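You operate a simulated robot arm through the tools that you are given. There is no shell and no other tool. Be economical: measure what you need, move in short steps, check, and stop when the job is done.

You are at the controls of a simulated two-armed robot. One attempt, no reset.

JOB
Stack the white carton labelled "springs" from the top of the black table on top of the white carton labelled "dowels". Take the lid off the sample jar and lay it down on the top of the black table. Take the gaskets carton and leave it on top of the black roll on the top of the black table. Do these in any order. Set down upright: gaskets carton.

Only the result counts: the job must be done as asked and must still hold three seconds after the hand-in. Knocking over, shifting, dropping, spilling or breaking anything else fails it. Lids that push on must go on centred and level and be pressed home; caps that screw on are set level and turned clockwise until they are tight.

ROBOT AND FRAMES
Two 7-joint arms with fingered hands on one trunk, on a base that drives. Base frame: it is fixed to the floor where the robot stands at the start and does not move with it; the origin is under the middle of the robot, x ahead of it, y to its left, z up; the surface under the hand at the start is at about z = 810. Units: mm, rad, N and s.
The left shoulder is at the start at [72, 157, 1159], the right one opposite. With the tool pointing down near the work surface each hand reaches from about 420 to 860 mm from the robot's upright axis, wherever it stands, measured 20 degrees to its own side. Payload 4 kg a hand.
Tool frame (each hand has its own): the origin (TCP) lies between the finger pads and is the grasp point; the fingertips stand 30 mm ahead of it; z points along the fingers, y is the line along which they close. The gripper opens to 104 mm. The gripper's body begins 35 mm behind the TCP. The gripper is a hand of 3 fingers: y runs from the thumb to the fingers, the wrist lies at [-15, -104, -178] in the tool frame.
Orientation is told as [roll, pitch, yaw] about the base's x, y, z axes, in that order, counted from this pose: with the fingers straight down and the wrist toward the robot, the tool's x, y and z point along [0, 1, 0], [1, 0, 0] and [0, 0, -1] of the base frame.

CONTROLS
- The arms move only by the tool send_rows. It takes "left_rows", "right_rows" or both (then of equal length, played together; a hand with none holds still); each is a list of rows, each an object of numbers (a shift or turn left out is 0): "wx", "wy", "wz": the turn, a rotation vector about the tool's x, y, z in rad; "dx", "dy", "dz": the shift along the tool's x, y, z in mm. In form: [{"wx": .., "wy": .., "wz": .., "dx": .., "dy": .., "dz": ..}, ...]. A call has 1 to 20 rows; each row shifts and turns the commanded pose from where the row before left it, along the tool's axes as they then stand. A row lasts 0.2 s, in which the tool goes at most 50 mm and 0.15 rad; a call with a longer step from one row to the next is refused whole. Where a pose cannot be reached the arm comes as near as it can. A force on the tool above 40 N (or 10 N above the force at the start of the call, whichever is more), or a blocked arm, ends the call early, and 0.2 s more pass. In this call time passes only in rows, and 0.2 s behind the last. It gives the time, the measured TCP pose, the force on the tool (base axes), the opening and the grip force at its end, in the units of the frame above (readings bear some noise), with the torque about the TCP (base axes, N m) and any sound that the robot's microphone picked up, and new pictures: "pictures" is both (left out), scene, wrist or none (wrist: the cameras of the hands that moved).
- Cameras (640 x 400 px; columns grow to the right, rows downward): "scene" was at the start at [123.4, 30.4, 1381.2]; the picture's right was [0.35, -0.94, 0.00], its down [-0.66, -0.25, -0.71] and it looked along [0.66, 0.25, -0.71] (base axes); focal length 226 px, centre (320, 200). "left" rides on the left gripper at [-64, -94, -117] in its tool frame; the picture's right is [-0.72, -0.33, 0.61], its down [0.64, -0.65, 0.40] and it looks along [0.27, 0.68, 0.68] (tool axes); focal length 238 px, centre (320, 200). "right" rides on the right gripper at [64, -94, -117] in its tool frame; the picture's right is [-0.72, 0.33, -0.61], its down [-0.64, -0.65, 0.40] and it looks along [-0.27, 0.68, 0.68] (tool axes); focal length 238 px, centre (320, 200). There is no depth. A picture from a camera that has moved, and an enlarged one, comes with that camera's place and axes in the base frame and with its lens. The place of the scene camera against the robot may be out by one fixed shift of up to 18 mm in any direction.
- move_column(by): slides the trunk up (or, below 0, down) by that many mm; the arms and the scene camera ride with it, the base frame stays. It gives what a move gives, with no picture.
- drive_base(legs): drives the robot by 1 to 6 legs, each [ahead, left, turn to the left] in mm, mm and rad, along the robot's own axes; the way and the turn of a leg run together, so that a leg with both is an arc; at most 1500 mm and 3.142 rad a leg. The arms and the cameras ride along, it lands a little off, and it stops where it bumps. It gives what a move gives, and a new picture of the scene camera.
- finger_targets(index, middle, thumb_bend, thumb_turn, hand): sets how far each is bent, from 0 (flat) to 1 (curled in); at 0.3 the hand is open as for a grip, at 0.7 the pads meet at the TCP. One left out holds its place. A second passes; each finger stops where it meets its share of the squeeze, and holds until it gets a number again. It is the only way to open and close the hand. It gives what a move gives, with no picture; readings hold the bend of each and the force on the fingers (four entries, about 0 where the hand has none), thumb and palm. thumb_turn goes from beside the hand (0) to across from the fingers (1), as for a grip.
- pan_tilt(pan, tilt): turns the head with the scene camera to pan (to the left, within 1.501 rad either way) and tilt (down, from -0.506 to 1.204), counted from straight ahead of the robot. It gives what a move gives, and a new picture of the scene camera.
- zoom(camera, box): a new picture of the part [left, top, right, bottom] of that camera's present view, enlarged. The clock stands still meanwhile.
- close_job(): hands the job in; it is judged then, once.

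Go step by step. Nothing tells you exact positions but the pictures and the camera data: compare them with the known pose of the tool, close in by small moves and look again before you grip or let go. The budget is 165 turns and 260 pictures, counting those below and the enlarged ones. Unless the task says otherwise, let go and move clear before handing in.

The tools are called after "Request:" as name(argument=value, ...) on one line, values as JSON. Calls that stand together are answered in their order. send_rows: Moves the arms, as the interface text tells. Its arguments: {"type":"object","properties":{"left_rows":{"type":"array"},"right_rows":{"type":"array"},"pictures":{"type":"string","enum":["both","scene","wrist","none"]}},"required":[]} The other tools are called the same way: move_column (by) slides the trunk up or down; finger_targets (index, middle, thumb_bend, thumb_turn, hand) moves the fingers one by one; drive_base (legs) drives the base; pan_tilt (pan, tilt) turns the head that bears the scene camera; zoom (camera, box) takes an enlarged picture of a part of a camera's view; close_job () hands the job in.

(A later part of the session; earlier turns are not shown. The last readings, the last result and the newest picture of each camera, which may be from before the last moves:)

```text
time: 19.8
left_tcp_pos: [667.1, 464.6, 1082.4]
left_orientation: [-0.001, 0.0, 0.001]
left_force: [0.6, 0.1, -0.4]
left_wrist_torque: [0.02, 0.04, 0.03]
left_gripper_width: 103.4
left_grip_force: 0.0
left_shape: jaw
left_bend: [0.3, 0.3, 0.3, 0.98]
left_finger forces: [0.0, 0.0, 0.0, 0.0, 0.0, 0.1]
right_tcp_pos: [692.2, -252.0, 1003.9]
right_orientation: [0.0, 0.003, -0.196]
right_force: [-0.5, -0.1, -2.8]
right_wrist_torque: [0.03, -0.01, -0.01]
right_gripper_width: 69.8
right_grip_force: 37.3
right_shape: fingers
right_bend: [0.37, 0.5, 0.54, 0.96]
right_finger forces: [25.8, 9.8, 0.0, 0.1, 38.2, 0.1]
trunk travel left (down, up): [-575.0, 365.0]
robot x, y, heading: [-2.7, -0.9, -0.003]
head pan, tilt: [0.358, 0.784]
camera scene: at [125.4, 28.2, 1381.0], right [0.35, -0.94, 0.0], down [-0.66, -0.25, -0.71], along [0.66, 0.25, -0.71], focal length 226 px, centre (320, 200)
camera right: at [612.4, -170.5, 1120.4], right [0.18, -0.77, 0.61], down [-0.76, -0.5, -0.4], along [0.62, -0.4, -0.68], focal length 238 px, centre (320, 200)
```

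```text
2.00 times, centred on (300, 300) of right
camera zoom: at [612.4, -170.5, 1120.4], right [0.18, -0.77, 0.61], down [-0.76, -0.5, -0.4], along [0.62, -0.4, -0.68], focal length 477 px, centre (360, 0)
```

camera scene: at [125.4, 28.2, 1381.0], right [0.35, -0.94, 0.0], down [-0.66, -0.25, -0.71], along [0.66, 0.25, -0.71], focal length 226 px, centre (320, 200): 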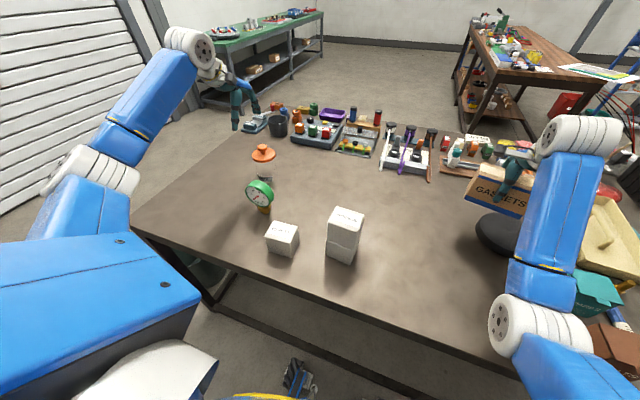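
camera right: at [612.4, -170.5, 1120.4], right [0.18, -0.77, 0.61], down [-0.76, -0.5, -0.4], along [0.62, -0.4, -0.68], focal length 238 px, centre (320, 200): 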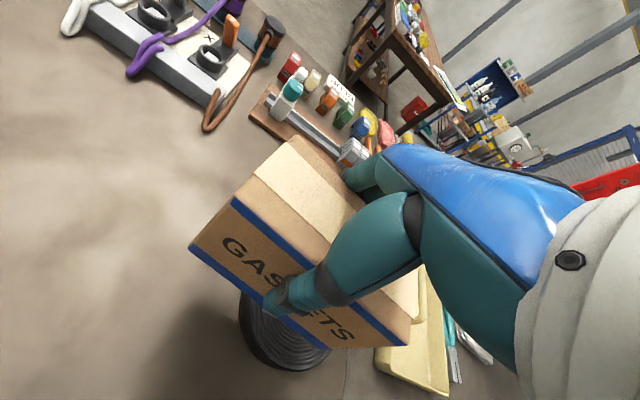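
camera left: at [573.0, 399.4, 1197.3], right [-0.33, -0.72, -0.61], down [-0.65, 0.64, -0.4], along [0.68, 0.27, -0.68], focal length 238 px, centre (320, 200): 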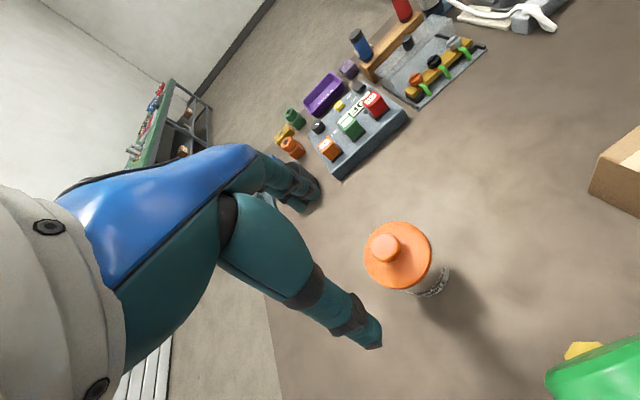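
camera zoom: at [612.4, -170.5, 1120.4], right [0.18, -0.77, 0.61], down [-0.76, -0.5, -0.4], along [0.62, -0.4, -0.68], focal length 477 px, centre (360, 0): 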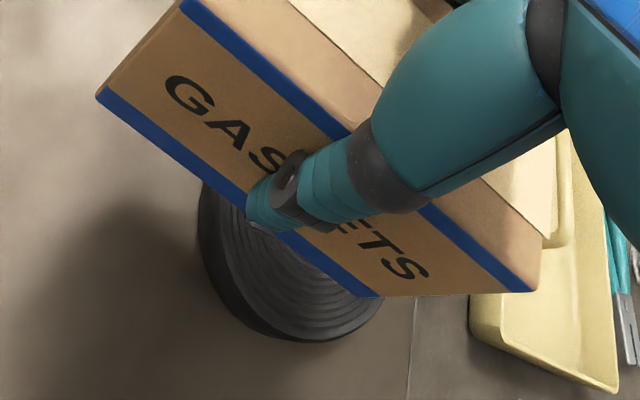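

Roll centre is about [703,-352]. I'll finish the lateral move and lower partly.

Request:
send_rows(right_rows=[{"dx": -31, "dy": 10}, {"dx": -31, "dy": 10}, {"dx": -31, "dy": 9.6}, {"dz": 25}, {"dz": 25}, {"dz": 15}])

Request:
zoom(camera="scene", box=[440, 140, 600, 290])

Request:
zoom(camera="right", box=[180, 200, 420, 400])

```text
time: 21.2
left_tcp_pos: [665.0, 463.6, 1082.4]
left_orientation: [-0.001, 0.0, 0.0]
left_force: [-0.7, 0.4, 0.9]
left_wrist_torque: [0.03, 0.02, -0.01]
left_gripper_width: 103.6
left_grip_force: 0.0
left_shape: jaw
left_bend: [0.3, 0.3, 0.3, 0.98]
left_finger forces: [0.0, 0.1, 0.1, 0.1, 0.0, 0.0]
right_tcp_pos: [704.9, -348.8, 939.1]
right_orientation: [0.0, 0.002, -0.196]
right_force: [0.2, 0.4, -3.8]
right_wrist_torque: [-0.01, -0.03, -0.03]
right_gripper_width: 69.6
right_grip_force: 36.6
right_shape: fingers
right_bend: [0.37, 0.5, 0.54, 0.96]
right_finger forces: [25.4, 9.7, 0.0, 0.0, 37.7, 0.0]
trunk travel left (down, up): [-575.0, 365.0]
robot x, y, heading: [-1.4, -2.9, 0.003]
head pan, tilt: [0.358, 0.784]
camera scene: at [125.4, 28.9, 1381.0], right [0.35, -0.94, 0.0], down [-0.66, -0.25, -0.71], along [0.66, 0.25, -0.71], focal length 226 px, centre (320, 200)
camera right: at [624.7, -266.5, 1055.5], right [0.18, -0.77, 0.61], down [-0.76, -0.5, -0.4], along [0.62, -0.4, -0.68], focal length 238 px, centre (320, 200)
```

scene: 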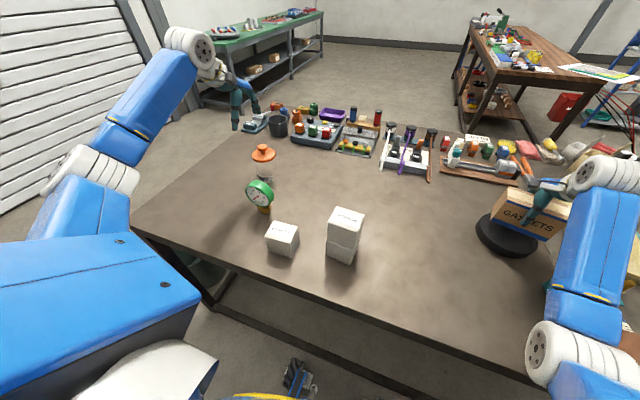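
right: 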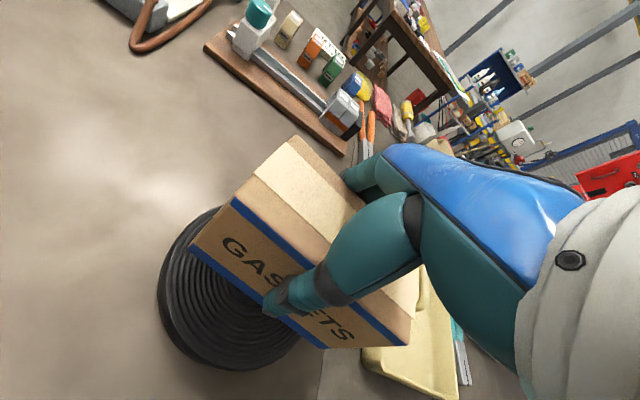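

```text
2.67 times, centred on (520, 215) of scene
camera zoom: at [125.4, 28.9, 1381.0], right [0.35, -0.94, 0.0], down [-0.66, -0.25, -0.71], along [0.66, 0.25, -0.71], focal length 603 px, centre (-213, 160)
```

zoom: 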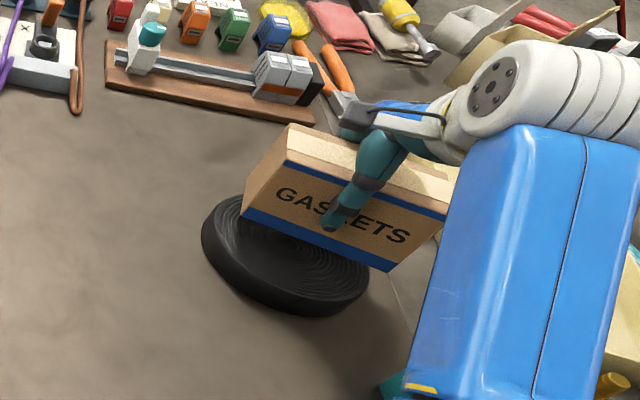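

```text
2.00 times, centred on (300, 300) of right
camera zoom: at [624.7, -266.5, 1055.5], right [0.18, -0.77, 0.61], down [-0.76, -0.5, -0.4], along [0.62, -0.4, -0.68], focal length 477 px, centre (360, 0)
```

zoom: 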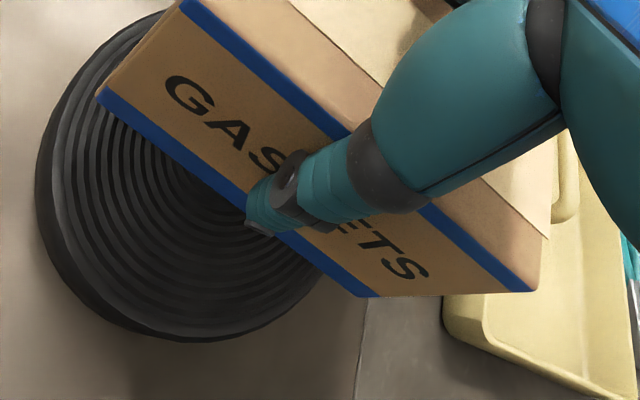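

Carton centre computes to about [702,-352], within a few mm of the roll centre ([700,-345] to [703,-352]). I'll nudge +3 mm in y and lower gently.

Request:
send_rows(right_rows=[{"dx": 3, "dz": 12}, {"dz": 10}, {"dz": 4}, {"dz": 3}], pictures="wrist")

Request:
zoom(camera="scene", box=[450, 160, 580, 280])

```text
time: 22.2
left_tcp_pos: [666.8, 464.6, 1081.4]
left_orientation: [-0.001, 0.001, 0.0]
left_force: [-0.7, -1.0, -0.1]
left_wrist_torque: [0.0, 0.01, 0.0]
left_gripper_width: 103.6
left_grip_force: 0.1
left_shape: jaw
left_bend: [0.3, 0.3, 0.3, 0.98]
left_finger forces: [0.0, 0.0, 0.0, 0.1, 0.0, 0.0]
right_tcp_pos: [704.3, -344.8, 909.5]
right_orientation: [0.0, 0.001, -0.196]
right_force: [-0.2, -0.3, -2.3]
right_wrist_torque: [0.01, -0.01, 0.0]
right_gripper_width: 69.5
right_grip_force: 35.9
right_shape: fingers
right_bend: [0.37, 0.5, 0.54, 0.96]
right_finger forces: [25.3, 9.7, 0.0, 0.1, 37.6, 0.0]
trunk travel left (down, up): [-575.0, 365.0]
robot x, y, heading: [0.5, -1.0, 0.002]
head pan, tilt: [0.358, 0.784]
camera right: at [624.6, -263.4, 1026.7], right [0.18, -0.77, 0.61], down [-0.76, -0.5, -0.4], along [0.62, -0.4, -0.68], focal length 238 px, centre (320, 200)
```

right: 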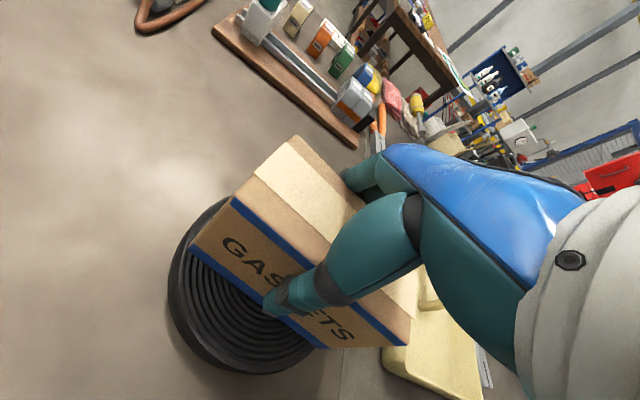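

```text
3.33 times, centred on (515, 220) of scene
camera zoom: at [125.5, 29.2, 1381.0], right [0.35, -0.94, 0.0], down [-0.66, -0.25, -0.71], along [0.66, 0.25, -0.71], focal length 754 px, centre (-330, 133)
```

zoom: 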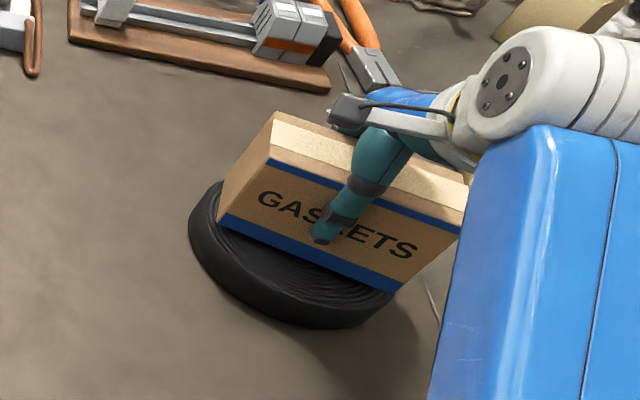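

Still free, with bottom at about z 846. I'll continue lowering in small steps.

Request:
send_rows(right_rows=[{"dz": 3}, {"dz": 2}, {"dz": 2}], pictures="none")

```text
time: 23.0
left_tcp_pos: [664.0, 465.7, 1082.1]
left_orientation: [-0.001, 0.0, 0.001]
left_force: [-0.3, -0.6, 0.3]
left_wrist_torque: [-0.03, 0.0, 0.03]
left_gripper_width: 103.5
left_grip_force: 0.0
left_shape: jaw
left_bend: [0.3, 0.3, 0.3, 0.98]
left_finger forces: [0.0, 0.0, 0.0, 0.0, 0.1, 0.0]
right_tcp_pos: [702.6, -343.8, 904.6]
right_orientation: [0.001, -0.002, -0.195]
right_force: [0.0, -1.1, 3.3]
right_wrist_torque: [0.02, -0.17, -0.01]
right_gripper_width: 69.8
right_grip_force: 37.5
right_shape: fingers
right_bend: [0.37, 0.5, 0.54, 0.96]
right_finger forces: [26.4, 10.3, 0.1, 0.0, 38.8, 0.1]
trunk travel left (down, up): [-575.0, 365.0]
robot x, y, heading: [0.2, -1.1, 0.003]
head pan, tilt: [0.358, 0.784]
```

It has just touched down (the force turned to +3 N), so I'll release and rise.

Request:
finger_targets(hand="right", index=0.3, middle=0.3, thumb_bend=0.3)

Request:
send_rows(right_rows=[{"dz": -10}, {"dz": -20}, {"dz": -30}, {"dz": -40}, {"dz": -40}])

Request:
zoom(camera="scene", box=[450, 160, 580, 280])

```text
time: 24.0
left_tcp_pos: [664.1, 465.6, 1082.5]
left_orientation: [-0.002, 0.0, 0.0]
left_force: [-0.2, 0.3, -0.2]
left_wrist_torque: [0.03, 0.01, 0.04]
left_gripper_width: 103.9
left_grip_force: 0.0
left_shape: jaw
left_bend: [0.3, 0.3, 0.3, 0.98]
left_finger forces: [0.0, 0.0, 0.1, 0.1, 0.0, 0.0]
right_tcp_pos: [703.3, -344.9, 902.1]
right_orientation: [0.0, 0.001, -0.196]
right_force: [-1.6, 1.3, 0.9]
right_wrist_torque: [0.0, 0.0, 0.0]
right_gripper_width: 104.2
right_grip_force: 0.6
right_shape: fingers
right_bend: [0.3, 0.3, 0.3, 0.97]
right_finger forces: [0.1, 0.2, 0.0, 0.1, 1.7, 0.1]
trunk travel left (down, up): [-575.0, 365.0]
robot x, y, heading: [-0.6, 1.8, 0.002]
head pan, tilt: [0.358, 0.784]
```

```text
time: 25.2
left_tcp_pos: [664.2, 465.2, 1082.7]
left_orientation: [0.001, -0.001, 0.0]
left_force: [1.0, -0.5, 0.0]
left_wrist_torque: [-0.01, 0.04, 0.02]
left_gripper_width: 103.5
left_grip_force: 0.2
left_shape: jaw
left_bend: [0.3, 0.3, 0.3, 0.98]
left_finger forces: [0.1, 0.0, 0.1, 0.0, 0.1, 0.0]
right_tcp_pos: [702.9, -344.7, 1043.6]
right_orientation: [0.0, -0.001, -0.196]
right_force: [-0.5, -0.9, 0.0]
right_wrist_torque: [0.0, 0.0, -0.01]
right_gripper_width: 103.3
right_grip_force: 0.1
right_shape: fingers
right_bend: [0.3, 0.3, 0.3, 0.97]
right_finger forces: [0.0, 0.0, 0.1, 0.0, 0.0, 0.1]
trunk travel left (down, up): [-575.0, 365.0]
robot x, y, heading: [-0.3, 0.6, -0.002]
head pan, tilt: [0.358, 0.784]
camera scene: at [124.2, 30.1, 1381.1], right [0.35, -0.94, 0.0], down [-0.66, -0.25, -0.71], along [0.66, 0.25, -0.71], focal length 226 px, centre (320, 200)
camera right: at [622.9, -262.6, 1160.2], right [0.18, -0.77, 0.61], down [-0.77, -0.5, -0.4], along [0.62, -0.4, -0.68], focal length 238 px, centre (320, 200)
```

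scene: 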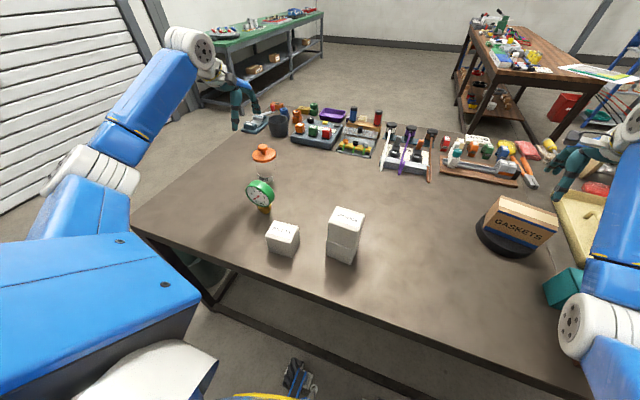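
right: 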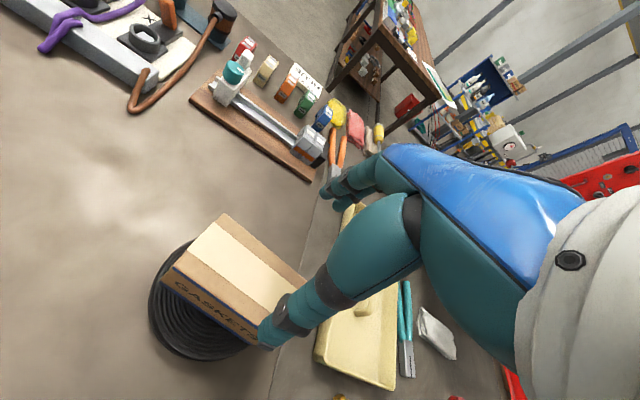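

```text
3.33 times, centred on (515, 220) of scene
camera zoom: at [124.2, 30.1, 1381.1], right [0.35, -0.94, 0.0], down [-0.66, -0.25, -0.71], along [0.66, 0.25, -0.71], focal length 754 px, centre (-330, 133)
```

zoom: 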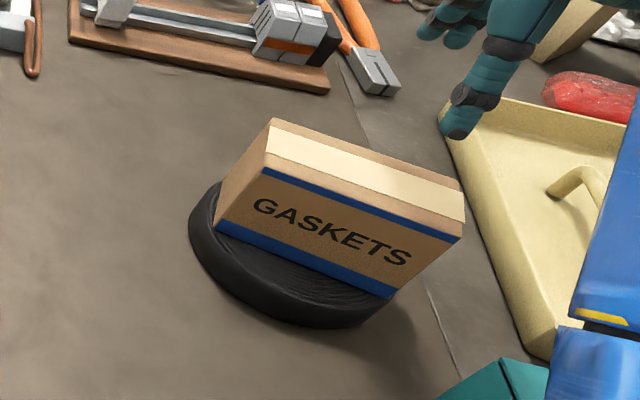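

Gaskets stands upright on the roll. Now the jar lid: the knob computes to about [691,452] with its top near z 955, and the left hand moves in above it.

Request:
send_rows(left_rows=[{"dx": -7, "dy": 13, "dz": 20}, {"dx": -6, "dy": 13, "dz": 20}, {"dz": 20}], pictures="wrist")

Request:
zoom(camera="scene", box=[210, 80, 330, 220])

Request:
zoom(camera="left", box=[280, 150, 440, 350])

```text
time: 26.0
left_tcp_pos: [692.1, 452.3, 1021.6]
left_orientation: [-0.002, 0.0, 0.0]
left_force: [0.6, -0.2, 0.1]
left_wrist_torque: [-0.01, 0.0, 0.0]
left_gripper_width: 103.8
left_grip_force: 0.1
left_shape: jaw
left_bend: [0.3, 0.3, 0.3, 0.98]
left_finger forces: [0.1, 0.1, 0.0, 0.0, 0.0, 0.0]
right_tcp_pos: [702.2, -344.7, 1043.7]
right_orientation: [0.0, 0.0, -0.194]
right_force: [-0.2, -0.5, 0.3]
right_wrist_torque: [0.02, 0.01, 0.0]
right_gripper_width: 103.6
right_grip_force: 0.1
right_shape: fingers
right_bend: [0.3, 0.3, 0.3, 0.97]
right_finger forces: [0.1, 0.0, 0.0, 0.0, 0.1, 0.0]
trunk travel left (down, up): [-575.0, 365.0]
robot x, y, heading: [0.1, -1.9, -0.002]
head pan, tilt: [0.358, 0.784]
camera left: at [597.5, 387.7, 1138.4], right [-0.33, -0.72, -0.61], down [-0.65, 0.64, -0.41], along [0.68, 0.27, -0.68], focal length 238 px, centre (320, 200)
```

left: 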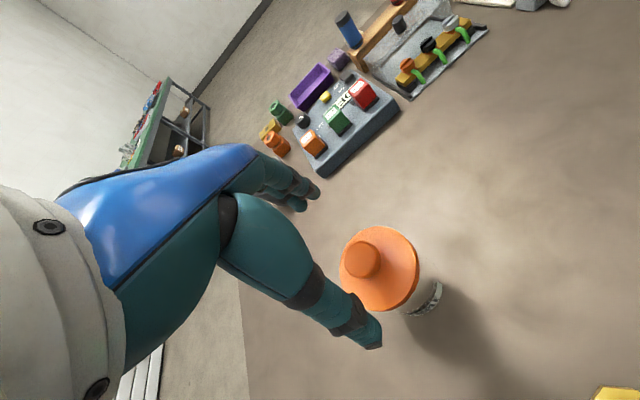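

```text
2.86 times, centred on (270, 150) of scene
camera zoom: at [124.7, 29.9, 1381.1], right [0.35, -0.94, 0.0], down [-0.66, -0.25, -0.71], along [0.66, 0.25, -0.71], focal length 646 px, centre (463, 343)
```

zoom: 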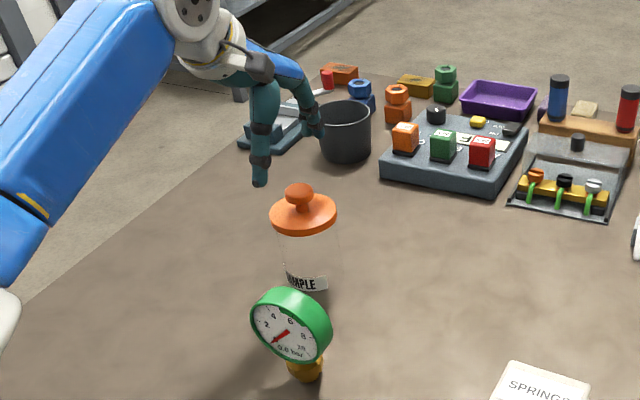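

```text
2.00 times, centred on (360, 250) of left
camera zoom: at [597.5, 387.7, 1138.4], right [-0.33, -0.72, -0.61], down [-0.65, 0.64, -0.41], along [0.68, 0.27, -0.68], focal length 477 px, centre (240, 100)
```

zoom: 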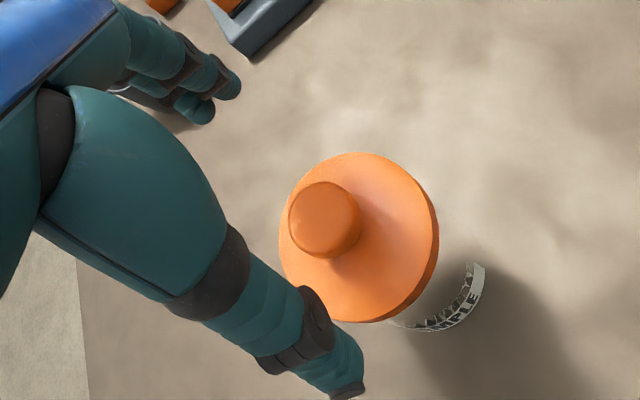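

The knob axis is about [692,451], knob around z 938–962, lid top about z 920. I'll descend in two stages toward z≈960.

Request:
send_rows(left_rows=[{"dz": 20, "dx": -1}, {"dz": 15}, {"dz": 10}], pictures="wrist")

Request:
zoom(camera="scene", box=[230, 100, 300, 200])

Request:
zoom(camera="left", box=[280, 150, 440, 350])

```text
time: 26.8
left_tcp_pos: [692.7, 452.6, 978.6]
left_orientation: [-0.001, 0.001, 0.0]
left_force: [-0.9, 0.2, 0.1]
left_wrist_torque: [0.0, 0.01, 0.01]
left_gripper_width: 103.8
left_grip_force: 0.2
left_shape: jaw
left_bend: [0.3, 0.3, 0.3, 0.98]
left_finger forces: [0.1, 0.0, 0.0, 0.0, 0.0, 0.0]
right_tcp_pos: [703.4, -344.2, 1042.7]
right_orientation: [0.0, 0.0, -0.195]
right_force: [0.2, -0.1, 0.1]
right_wrist_torque: [0.03, -0.01, 0.02]
right_gripper_width: 103.1
right_grip_force: 0.0
right_shape: fingers
right_bend: [0.3, 0.3, 0.3, 0.97]
right_finger forces: [0.0, 0.0, 0.1, 0.0, 0.0, 0.1]
trunk travel left (down, up): [-575.0, 365.0]
robot x, y, heading: [-1.5, 2.3, -0.0]
head pan, tilt: [0.358, 0.784]
camera left: at [596.6, 388.0, 1093.9], right [-0.33, -0.72, -0.61], down [-0.65, 0.64, -0.4], along [0.68, 0.27, -0.68], focal length 238 px, centre (320, 200)
```

left: 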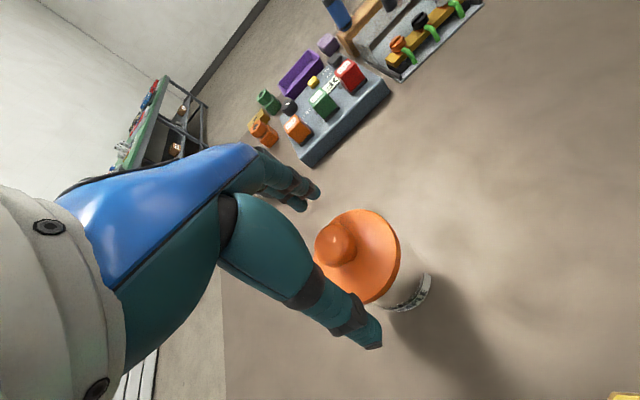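

```text
4.00 times, centred on (265, 150) of scene
camera zoom: at [124.9, 29.6, 1381.1], right [0.35, -0.94, 0.0], down [-0.66, -0.25, -0.71], along [0.66, 0.25, -0.71], focal length 905 px, centre (540, 400)
```

zoom: 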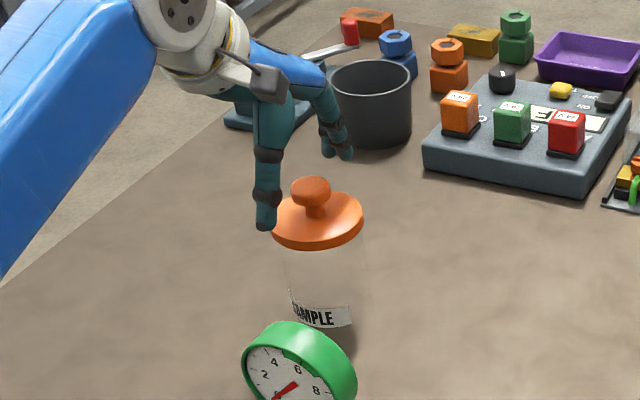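

```text
2.00 times, centred on (360, 250) of left
camera zoom: at [596.6, 388.0, 1093.9], right [-0.33, -0.72, -0.61], down [-0.65, 0.64, -0.4], along [0.68, 0.27, -0.68], focal length 477 px, centre (240, 100)
```

zoom: 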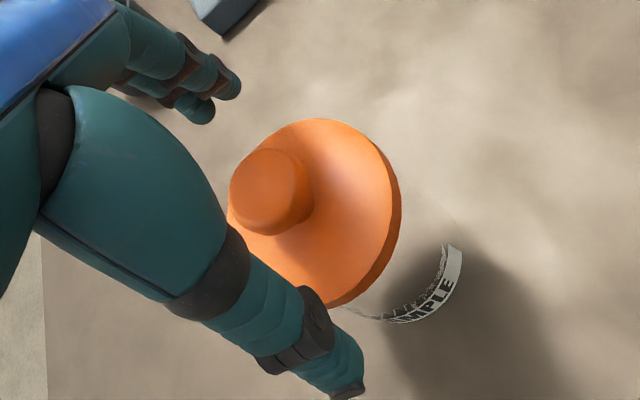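

Triangulating again: knob mid about [695,452,944], lid top about z 918. I'll go down to z≈955 with a 2 mm forward shift.

Request:
send_rows(left_rows=[{"dz": 10, "dy": 2}, {"dz": 8}, {"dz": 5}], pictures="none")

Request:
zoom(camera="scene", box=[230, 120, 300, 190])

Request:
zoom(camera="left", box=[240, 150, 400, 350])

```text
time: 27.6
left_tcp_pos: [692.1, 452.7, 955.3]
left_orientation: [0.0, -0.001, 0.0]
left_force: [-0.3, 0.3, -0.2]
left_wrist_torque: [-0.02, -0.02, 0.0]
left_gripper_width: 103.7
left_grip_force: 0.0
left_shape: jaw
left_bend: [0.3, 0.3, 0.3, 0.98]
left_finger forces: [0.1, 0.1, 0.1, 0.0, 0.1, 0.0]
right_tcp_pos: [704.6, -344.8, 1043.5]
right_orientation: [0.0, 0.001, -0.195]
right_force: [-0.5, -0.6, 0.2]
right_wrist_torque: [-0.02, -0.03, 0.04]
right_gripper_width: 103.3
right_grip_force: 0.0
right_shape: fingers
right_bend: [0.3, 0.3, 0.3, 0.97]
right_finger forces: [0.1, 0.1, 0.0, 0.0, 0.0, 0.0]
trunk travel left (down, up): [-575.0, 365.0]
robot x, y, heading: [0.3, 1.7, -0.004]
head pan, tilt: [0.358, 0.784]
```

```text
5.71 times, centred on (265, 155) of scene
camera zoom: at [124.8, 29.5, 1381.1], right [0.35, -0.94, 0.0], down [-0.66, -0.25, -0.71], along [0.66, 0.25, -0.71], focal length 1292 px, centre (634, 457)
```

zoom: 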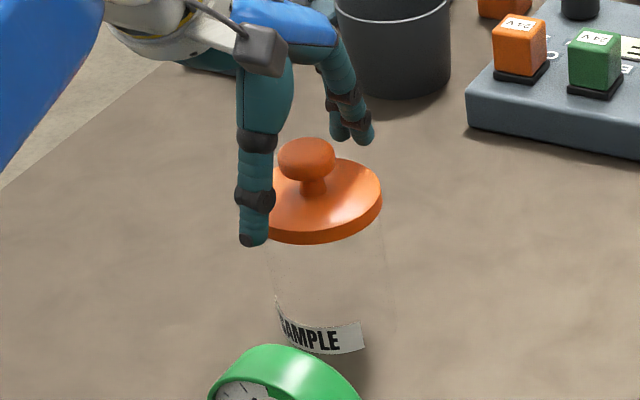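

```text
2.00 times, centred on (320, 250) of left
camera zoom: at [598.4, 387.9, 1071.7], right [-0.33, -0.72, -0.61], down [-0.65, 0.64, -0.4], along [0.68, 0.27, -0.68], focal length 477 px, centre (320, 100)
```

zoom: 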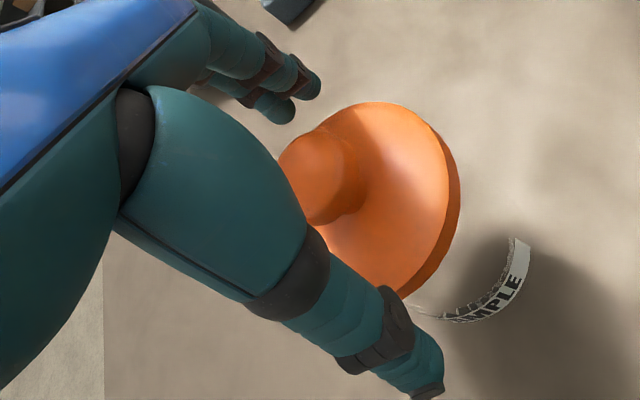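

The TCP projects almost onto the knob, with thumb and fingers on either side of it. I'll close gently.

Request:
finger_targets(hand="left", index=0.52, middle=0.52, thumb_bend=0.52)

Request:
zoom(camera="left", box=[240, 150, 400, 350])

Request:
zoom(camera="scene", box=[230, 120, 300, 190])

```text
time: 28.6
left_tcp_pos: [693.4, 451.7, 958.6]
left_orientation: [0.003, -0.001, 0.0]
left_force: [6.7, 1.5, 8.6]
left_wrist_torque: [0.12, -0.62, -0.01]
left_gripper_width: 47.4
left_grip_force: 5.4
left_shape: fingers
left_bend: [0.52, 0.45, 0.52, 0.98]
left_finger forces: [0.0, 11.0, 0.0, 0.0, 0.0, 0.1]
right_tcp_pos: [703.0, -345.1, 1042.6]
right_orientation: [0.001, 0.002, -0.195]
right_force: [-0.6, -0.2, 0.2]
right_wrist_torque: [-0.01, 0.0, 0.02]
right_gripper_width: 103.3
right_grip_force: 0.2
right_shape: fingers
right_bend: [0.3, 0.3, 0.3, 0.97]
right_finger forces: [0.1, 0.0, 0.0, 0.0, 0.1, 0.0]
trunk travel left (down, up): [-575.0, 365.0]
robot x, y, heading: [-0.0, -0.1, -0.001]
head pan, tilt: [0.358, 0.784]
```

```text
2.00 times, centred on (320, 250) of left
camera zoom: at [598.6, 386.7, 1073.1], right [-0.32, -0.72, -0.61], down [-0.65, 0.64, -0.41], along [0.69, 0.27, -0.68], focal length 477 px, centre (320, 100)
```

zoom: 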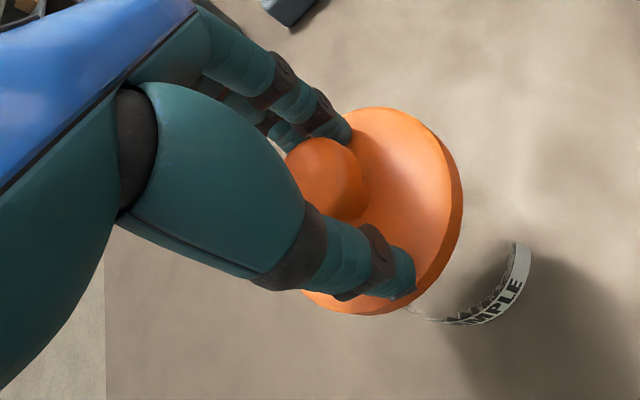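

```text
5.71 times, centred on (265, 155) of scene
camera zoom: at [124.5, 28.1, 1381.2], right [0.35, -0.94, 0.0], down [-0.66, -0.25, -0.71], along [0.66, 0.25, -0.71], focal length 1292 px, centre (634, 457)
```

zoom: 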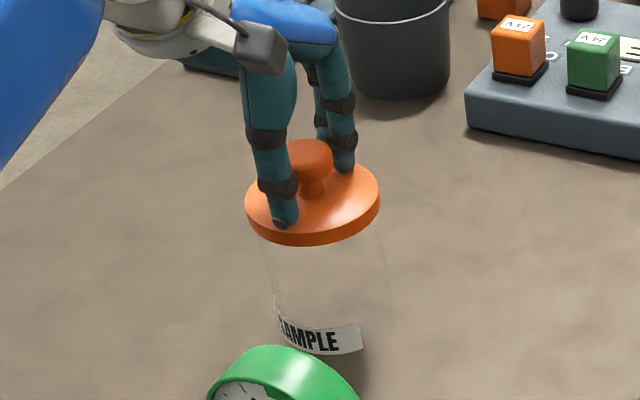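

The middle fingertip is pressing on the lid plate (about 9 N up). I'll rise 9 mm so the tips clear the plate.

Request:
send_rows(left_rows=[{"dz": -5}, {"dz": -4}], pictures="none")

Request:
finger_targets(hand="left", index=0.52, middle=0.52, thumb_bend=0.52)

Request:
zoom(camera="scene", box=[230, 120, 300, 190])

```text
time: 29.2
left_tcp_pos: [693.2, 452.2, 963.6]
left_orientation: [0.0, 0.004, -0.001]
left_force: [1.9, -0.7, 2.6]
left_wrist_torque: [0.01, -0.19, -0.02]
left_gripper_width: 47.5
left_grip_force: 1.7
left_shape: fingers
left_bend: [0.52, 0.49, 0.52, 0.98]
left_finger forces: [0.0, 3.0, 0.0, 0.1, 0.0, 0.1]
right_tcp_pos: [704.3, -345.8, 1043.0]
right_orientation: [-0.002, -0.001, -0.197]
right_force: [0.8, 0.4, 0.0]
right_wrist_torque: [0.03, -0.02, 0.0]
right_gripper_width: 103.5
right_grip_force: 0.0
right_shape: fingers
right_bend: [0.3, 0.3, 0.3, 0.97]
right_finger forces: [0.1, 0.0, 0.0, 0.0, 0.0, 0.0]
trunk travel left (down, up): [-575.0, 365.0]
robot x, y, heading: [1.0, 2.0, -0.001]
head pan, tilt: [0.358, 0.784]
```

```text
time: 30.2
left_tcp_pos: [694.1, 451.4, 964.3]
left_orientation: [-0.001, 0.0, -0.001]
left_force: [0.2, -0.9, -0.3]
left_wrist_torque: [0.01, -0.02, 0.01]
left_gripper_width: 47.6
left_grip_force: 0.0
left_shape: fingers
left_bend: [0.52, 0.52, 0.52, 0.98]
left_finger forces: [0.0, 0.0, 0.0, 0.0, 0.0, 0.0]
right_tcp_pos: [703.9, -345.8, 1043.5]
right_orientation: [-0.002, 0.0, -0.195]
right_force: [0.9, 0.2, -0.5]
right_wrist_torque: [0.01, 0.02, 0.0]
right_gripper_width: 103.4
right_grip_force: 0.1
right_shape: fingers
right_bend: [0.3, 0.3, 0.3, 0.97]
right_finger forces: [0.1, 0.0, 0.0, 0.0, 0.1, 0.0]
trunk travel left (down, up): [-575.0, 365.0]
robot x, y, heading: [1.1, 1.5, 0.002]
head pan, tilt: [0.358, 0.784]
```

```text
5.71 times, centred on (265, 155) of scene
camera zoom: at [124.8, 29.4, 1381.1], right [0.35, -0.94, 0.0], down [-0.66, -0.25, -0.71], along [0.66, 0.25, -0.71], focal length 1292 px, centre (634, 457)
```

zoom: 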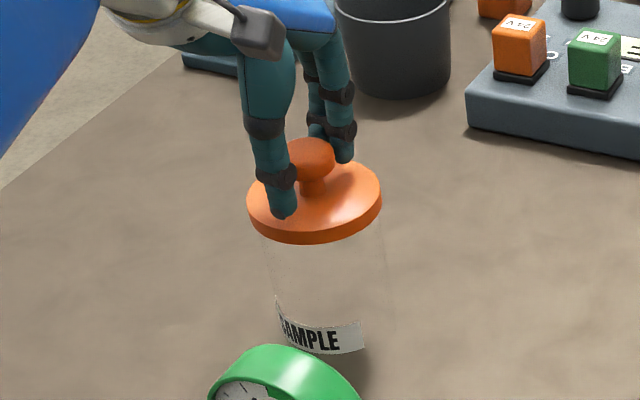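

Free of contact now and the jar hasn't moved. I'll close further onto the knob.

Request:
finger_targets(hand="left", index=0.58, middle=0.58, thumb_bend=0.58)

Request:
zoom(camera="scene", box=[230, 120, 300, 190])

Request:
zoom(camera="left", box=[240, 150, 400, 350])

```text
time: 31.2
left_tcp_pos: [693.4, 450.6, 964.5]
left_orientation: [0.0, -0.001, 0.0]
left_force: [1.5, -0.8, -1.0]
left_wrist_torque: [0.02, -0.02, -0.01]
left_gripper_width: 35.6
left_grip_force: 0.4
left_shape: fingers
left_bend: [0.56, 0.56, 0.57, 0.98]
left_finger forces: [0.7, 0.5, 0.1, 0.0, 0.0, 0.1]
right_tcp_pos: [703.9, -344.4, 1044.1]
right_orientation: [0.001, 0.0, -0.195]
right_force: [-0.7, -0.5, 0.2]
right_wrist_torque: [0.01, -0.01, 0.0]
right_gripper_width: 103.4
right_grip_force: 0.0
right_shape: fingers
right_bend: [0.3, 0.3, 0.3, 0.97]
right_finger forces: [0.0, 0.1, 0.0, 0.0, 0.0, 0.1]
trunk travel left (down, up): [-575.0, 365.0]
robot x, y, heading: [-1.1, 3.7, 0.001]
head pan, tilt: [0.358, 0.784]
```

```text
5.71 times, centred on (265, 155) of scene
camera zoom: at [125.2, 29.4, 1381.0], right [0.35, -0.94, 0.0], down [-0.66, -0.25, -0.71], along [0.66, 0.25, -0.71], focal length 1292 px, centre (634, 457)
```

zoom: 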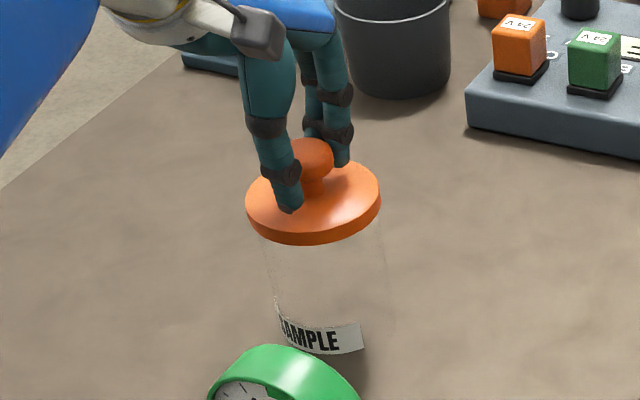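

```text
2.00 times, centred on (320, 250) of left
camera zoom: at [598.9, 387.1, 1079.9], right [-0.33, -0.72, -0.61], down [-0.65, 0.64, -0.4], along [0.68, 0.27, -0.68], focal length 477 px, centre (320, 100)
```

zoom: 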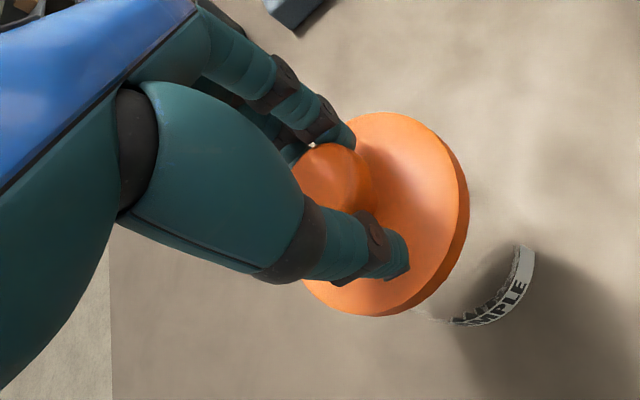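

Fingers just meet the knob, with the thumb almost there. I'll bring the thumb in, then squeeze.

Request:
finger_targets(hand="left", thumb_bend=0.61)

Request:
finger_targets(hand="left", index=0.68, middle=0.68, thumb_bend=0.68)

Request:
zoom(camera="scene", box=[230, 120, 300, 190])

```text
time: 32.2
left_tcp_pos: [692.5, 452.4, 964.5]
left_orientation: [0.001, -0.001, -0.001]
left_force: [1.5, 0.1, 0.3]
left_wrist_torque: [-0.02, -0.01, 0.01]
left_gripper_width: 30.3
left_grip_force: 0.7
left_shape: fingers
left_bend: [0.56, 0.56, 0.61, 0.98]
left_finger forces: [0.6, 0.4, 0.0, 0.1, 0.0, 0.0]
right_tcp_pos: [702.9, -344.8, 1041.7]
right_orientation: [0.0, -0.001, -0.195]
right_force: [0.2, -0.2, -0.5]
right_wrist_torque: [-0.02, -0.04, -0.02]
right_gripper_width: 103.6
right_grip_force: 0.1
right_shape: fingers
right_bend: [0.3, 0.3, 0.3, 0.97]
right_finger forces: [0.1, 0.0, 0.0, 0.0, 0.1, 0.0]
trunk travel left (down, up): [-575.0, 365.0]
robot x, y, heading: [0.0, -6.4, -0.001]
head pan, tilt: [0.358, 0.784]
```

```text
time: 33.2
left_tcp_pos: [694.0, 451.7, 964.1]
left_orientation: [0.0, -0.001, 0.001]
left_force: [0.0, 0.1, -0.1]
left_wrist_torque: [-0.01, 0.02, 0.0]
left_gripper_width: 22.4
left_grip_force: 7.1
left_shape: fingers
left_bend: [0.63, 0.65, 0.62, 0.96]
left_finger forces: [3.7, 2.6, 0.0, 0.0, 7.3, 0.0]
right_tcp_pos: [703.3, -345.4, 1043.5]
right_orientation: [-0.002, -0.001, -0.195]
right_force: [-0.7, -0.1, 0.0]
right_wrist_torque: [-0.01, 0.0, 0.01]
right_gripper_width: 103.5
right_grip_force: 0.1
right_shape: fingers
right_bend: [0.3, 0.3, 0.3, 0.97]
right_finger forces: [0.0, 0.0, 0.0, 0.0, 0.0, 0.0]
trunk travel left (down, up): [-575.0, 365.0]
robot x, y, heading: [-2.5, -2.1, 0.001]
head pan, tilt: [0.358, 0.784]
heard: snap
```

```text
5.71 times, centred on (265, 155) of scene
camera zoom: at [124.6, 29.3, 1381.1], right [0.35, -0.94, 0.0], down [-0.66, -0.25, -0.71], along [0.66, 0.25, -0.71], focal length 1292 px, centre (634, 457)
```

zoom: 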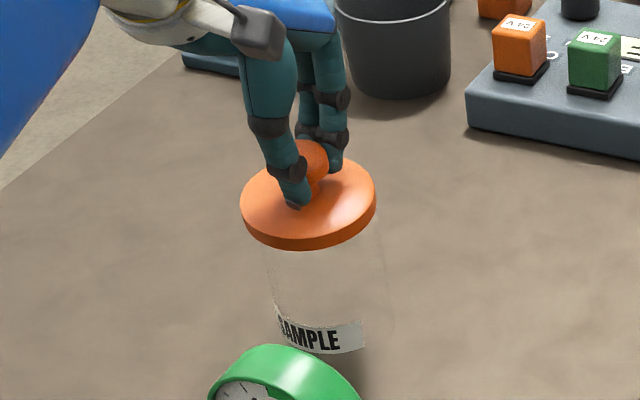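

A snap was heard: the push-on lid has come loose in the grip, and the jar hasn't moved. I'll firm up slightly and lift slowly.

Request:
finger_targets(hand="left", index=0.73, middle=0.73, thumb_bend=0.73)

Request:
send_rows(left_rows=[{"dz": -4}, {"dz": -5}, {"dz": -6}], pictures="wrist")

Request:
zoom(camera="scene", box=[230, 120, 300, 190])

```text
time: 34.2
left_tcp_pos: [692.4, 451.4, 964.4]
left_orientation: [0.0, -0.003, 0.0]
left_force: [-1.6, -0.1, 3.4]
left_wrist_torque: [-0.01, 0.18, -0.02]
left_gripper_width: 17.3
left_grip_force: 13.7
left_shape: fingers
left_bend: [0.72, 0.72, 0.61, 0.96]
left_finger forces: [7.1, 5.5, 0.0, 0.0, 14.5, 0.1]
right_tcp_pos: [703.0, -345.6, 1043.0]
right_orientation: [0.001, 0.0, -0.195]
right_force: [0.8, -0.2, -1.1]
right_wrist_torque: [0.02, -0.03, -0.06]
right_gripper_width: 103.3
right_grip_force: 0.0
right_shape: fingers
right_bend: [0.3, 0.3, 0.3, 0.97]
right_finger forces: [0.1, 0.1, 0.0, 0.1, 0.0, 0.0]
trunk travel left (down, up): [-575.0, 365.0]
robot x, y, heading: [1.4, -2.0, -0.004]
head pan, tilt: [0.358, 0.784]
```

```text
time: 35.0
left_tcp_pos: [693.4, 451.8, 978.9]
left_orientation: [0.0, 0.001, 0.002]
left_force: [-0.2, 1.1, 0.1]
left_wrist_torque: [0.0, 0.03, -0.01]
left_gripper_width: 16.7
left_grip_force: 12.3
left_shape: fingers
left_bend: [0.72, 0.72, 0.62, 0.95]
left_finger forces: [5.5, 6.7, 0.0, 0.1, 13.4, 0.0]
right_tcp_pos: [704.1, -344.9, 1042.0]
right_orientation: [0.002, 0.001, -0.195]
right_force: [-0.1, 0.2, 0.3]
right_wrist_torque: [-0.01, 0.01, -0.04]
right_gripper_width: 103.3
right_grip_force: 0.0
right_shape: fingers
right_bend: [0.3, 0.3, 0.3, 0.97]
right_finger forces: [0.1, 0.0, 0.1, 0.0, 0.0, 0.1]
trunk travel left (down, up): [-575.0, 365.0]
robot x, y, heading: [1.9, -2.6, 0.001]
head pan, tilt: [0.358, 0.784]
camera left: at [598.6, 387.1, 1094.6], right [-0.33, -0.72, -0.61], down [-0.65, 0.64, -0.4], along [0.68, 0.27, -0.68], focal length 238 px, centre (320, 200)
```

left: 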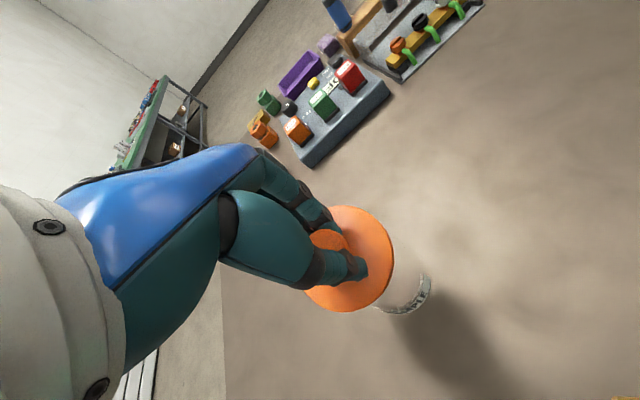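

```text
5.71 times, centred on (265, 155) of scene
camera zoom: at [124.7, 29.3, 1381.1], right [0.35, -0.94, 0.0], down [-0.66, -0.25, -0.71], along [0.66, 0.25, -0.71], focal length 1292 px, centre (634, 457)
```

zoom: 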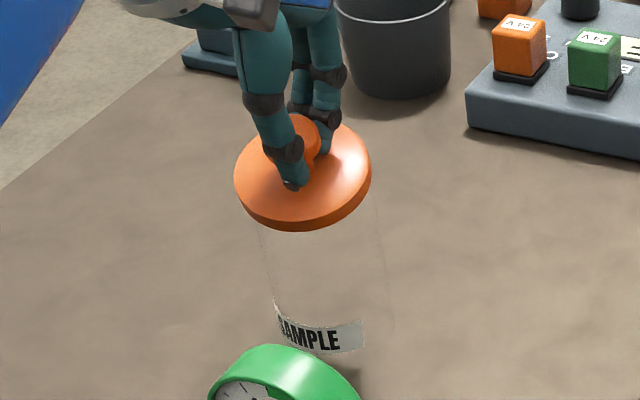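

The lid comes up with the hand and the jar stays in place. I'll raise it well clear and look.

Request:
send_rows(left_rows=[{"dz": -15}, {"dz": -25}, {"dz": -25}, {"dz": -15}])

Request:
zoom(camera="scene", box=[210, 80, 330, 220])

```text
time: 36.0
left_tcp_pos: [692.6, 451.7, 1058.2]
left_orientation: [0.002, 0.002, 0.001]
left_force: [0.2, -0.2, -0.7]
left_wrist_torque: [0.01, 0.03, 0.02]
left_gripper_width: 16.1
left_grip_force: 12.5
left_shape: fingers
left_bend: [0.72, 0.72, 0.62, 0.95]
left_finger forces: [5.3, 6.7, 0.0, 0.0, 13.4, 0.0]
right_tcp_pos: [703.8, -343.9, 1042.3]
right_orientation: [-0.001, 0.001, -0.197]
right_force: [-0.2, 0.2, 0.2]
right_wrist_torque: [0.0, -0.02, 0.0]
right_gripper_width: 103.5
right_grip_force: 0.0
right_shape: fingers
right_bend: [0.3, 0.3, 0.3, 0.97]
right_finger forces: [0.0, 0.0, 0.1, 0.0, 0.0, 0.1]
trunk travel left (down, up): [-575.0, 365.0]
robot x, y, heading: [-0.2, 0.5, -0.002]
head pan, tilt: [0.358, 0.784]
camera scene: at [124.8, 29.2, 1381.1], right [0.35, -0.94, 0.0], down [-0.66, -0.25, -0.71], along [0.66, 0.25, -0.71], focal length 226 px, centre (320, 200)
camera left: at [598.0, 387.9, 1174.1], right [-0.33, -0.72, -0.61], down [-0.65, 0.64, -0.4], along [0.68, 0.27, -0.68], focal length 238 px, centre (320, 200)
```

scene: 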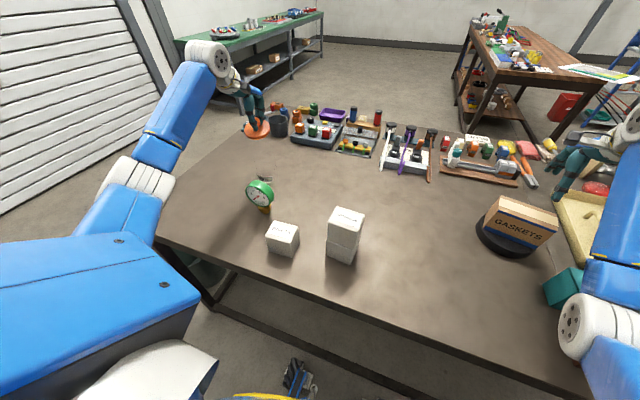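
left: 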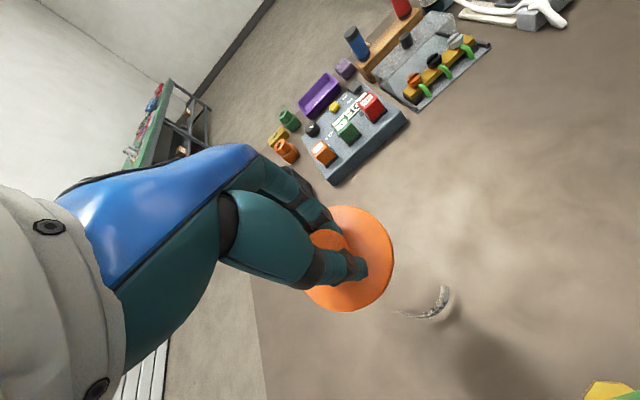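

```text
2.86 times, centred on (270, 150) of scene
camera zoom: at [124.8, 29.2, 1381.1], right [0.35, -0.94, 0.0], down [-0.66, -0.25, -0.71], along [0.66, 0.25, -0.71], focal length 646 px, centre (463, 343)
```

zoom: 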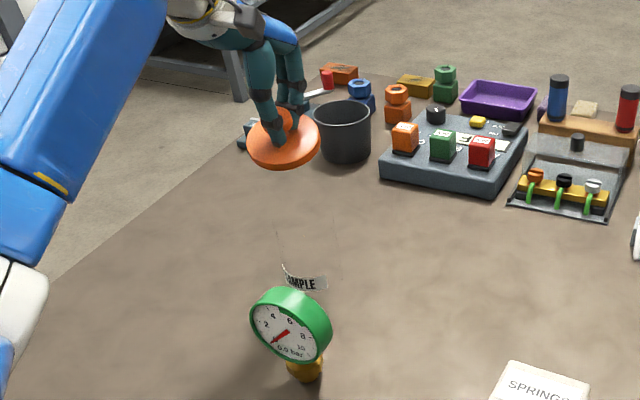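

The lid is clear of the jar, only slightly tilted. I'll carry it over to the open table around [650,230].

Request:
send_rows(left_rows=[{"dx": -44.4, "dy": -8.4}, {"dx": -44.4, "dy": -8.4}, {"dx": -44.4, "dy": -8.4}, {"dx": -44.4, "dy": -8.4}, {"dx": -44.4, "dy": -8.4}, {"dz": 40}, {"dz": 40}])

Request:
zoom(camera="scene", box=[270, 110, 410, 250])

Request:
zoom(camera="left", box=[240, 150, 440, 350])

```text
time: 37.6
left_tcp_pos: [653.4, 231.4, 979.5]
left_orientation: [-0.002, -0.001, -0.002]
left_force: [0.1, -0.2, 0.1]
left_wrist_torque: [0.0, -0.02, -0.01]
left_gripper_width: 16.3
left_grip_force: 12.5
left_shape: fingers
left_bend: [0.72, 0.72, 0.62, 0.95]
left_finger forces: [5.3, 6.8, 0.0, 0.0, 13.3, 0.0]
right_tcp_pos: [704.1, -343.5, 1043.0]
right_orientation: [-0.002, 0.0, -0.195]
right_force: [0.9, 0.1, -0.4]
right_wrist_torque: [-0.02, 0.01, -0.04]
right_gripper_width: 103.2
right_grip_force: 0.1
right_shape: fingers
right_bend: [0.3, 0.3, 0.3, 0.97]
right_finger forces: [0.0, 0.1, 0.0, 0.1, 0.0, 0.0]
trunk travel left (down, up): [-575.0, 365.0]
robot x, y, heading: [-4.2, -1.0, -0.001]
head pan, tilt: [0.358, 0.784]
camera scene: at [125.4, 30.6, 1381.0], right [0.35, -0.94, 0.0], down [-0.66, -0.25, -0.71], along [0.66, 0.25, -0.71], focal length 226 px, centre (320, 200)
camera left: at [558.6, 166.8, 1095.4], right [-0.33, -0.72, -0.61], down [-0.65, 0.64, -0.41], along [0.68, 0.27, -0.68], focal length 238 px, centre (320, 200)
```

scene: 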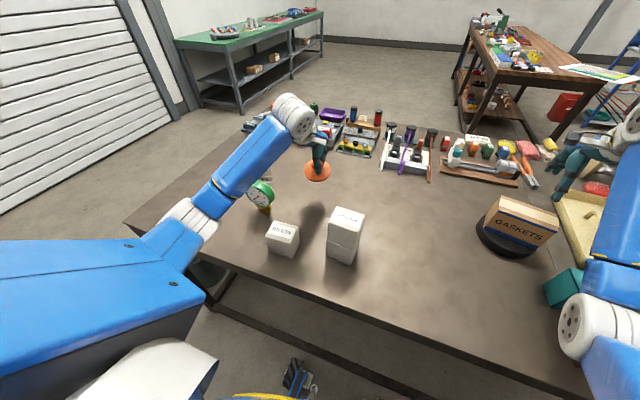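
left: 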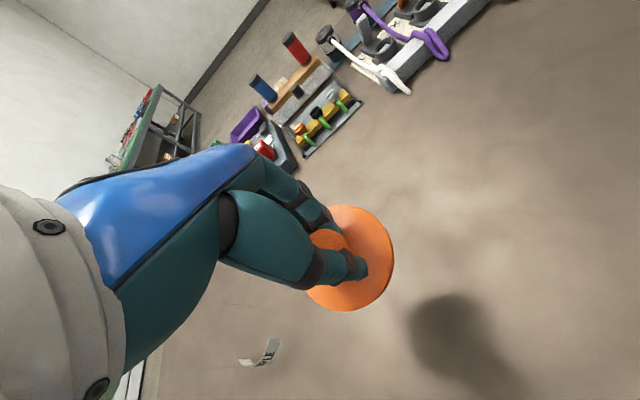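

```text
2.86 times, centred on (340, 180) of scene
camera zoom: at [125.4, 30.6, 1381.0], right [0.35, -0.94, 0.0], down [-0.66, -0.25, -0.71], along [0.66, 0.25, -0.71], focal length 646 px, centre (263, 257)
```

zoom: 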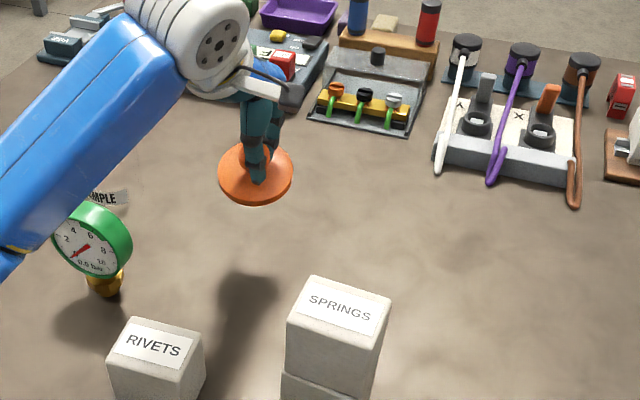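

```text
2.00 times, centred on (340, 250) of left
camera zoom: at [558.6, 166.8, 1095.4], right [-0.33, -0.72, -0.61], down [-0.65, 0.64, -0.41], along [0.68, 0.27, -0.68], focal length 477 px, centre (280, 100)
```

zoom: 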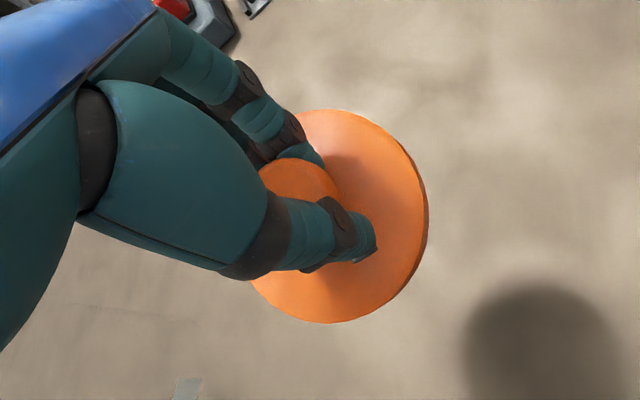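

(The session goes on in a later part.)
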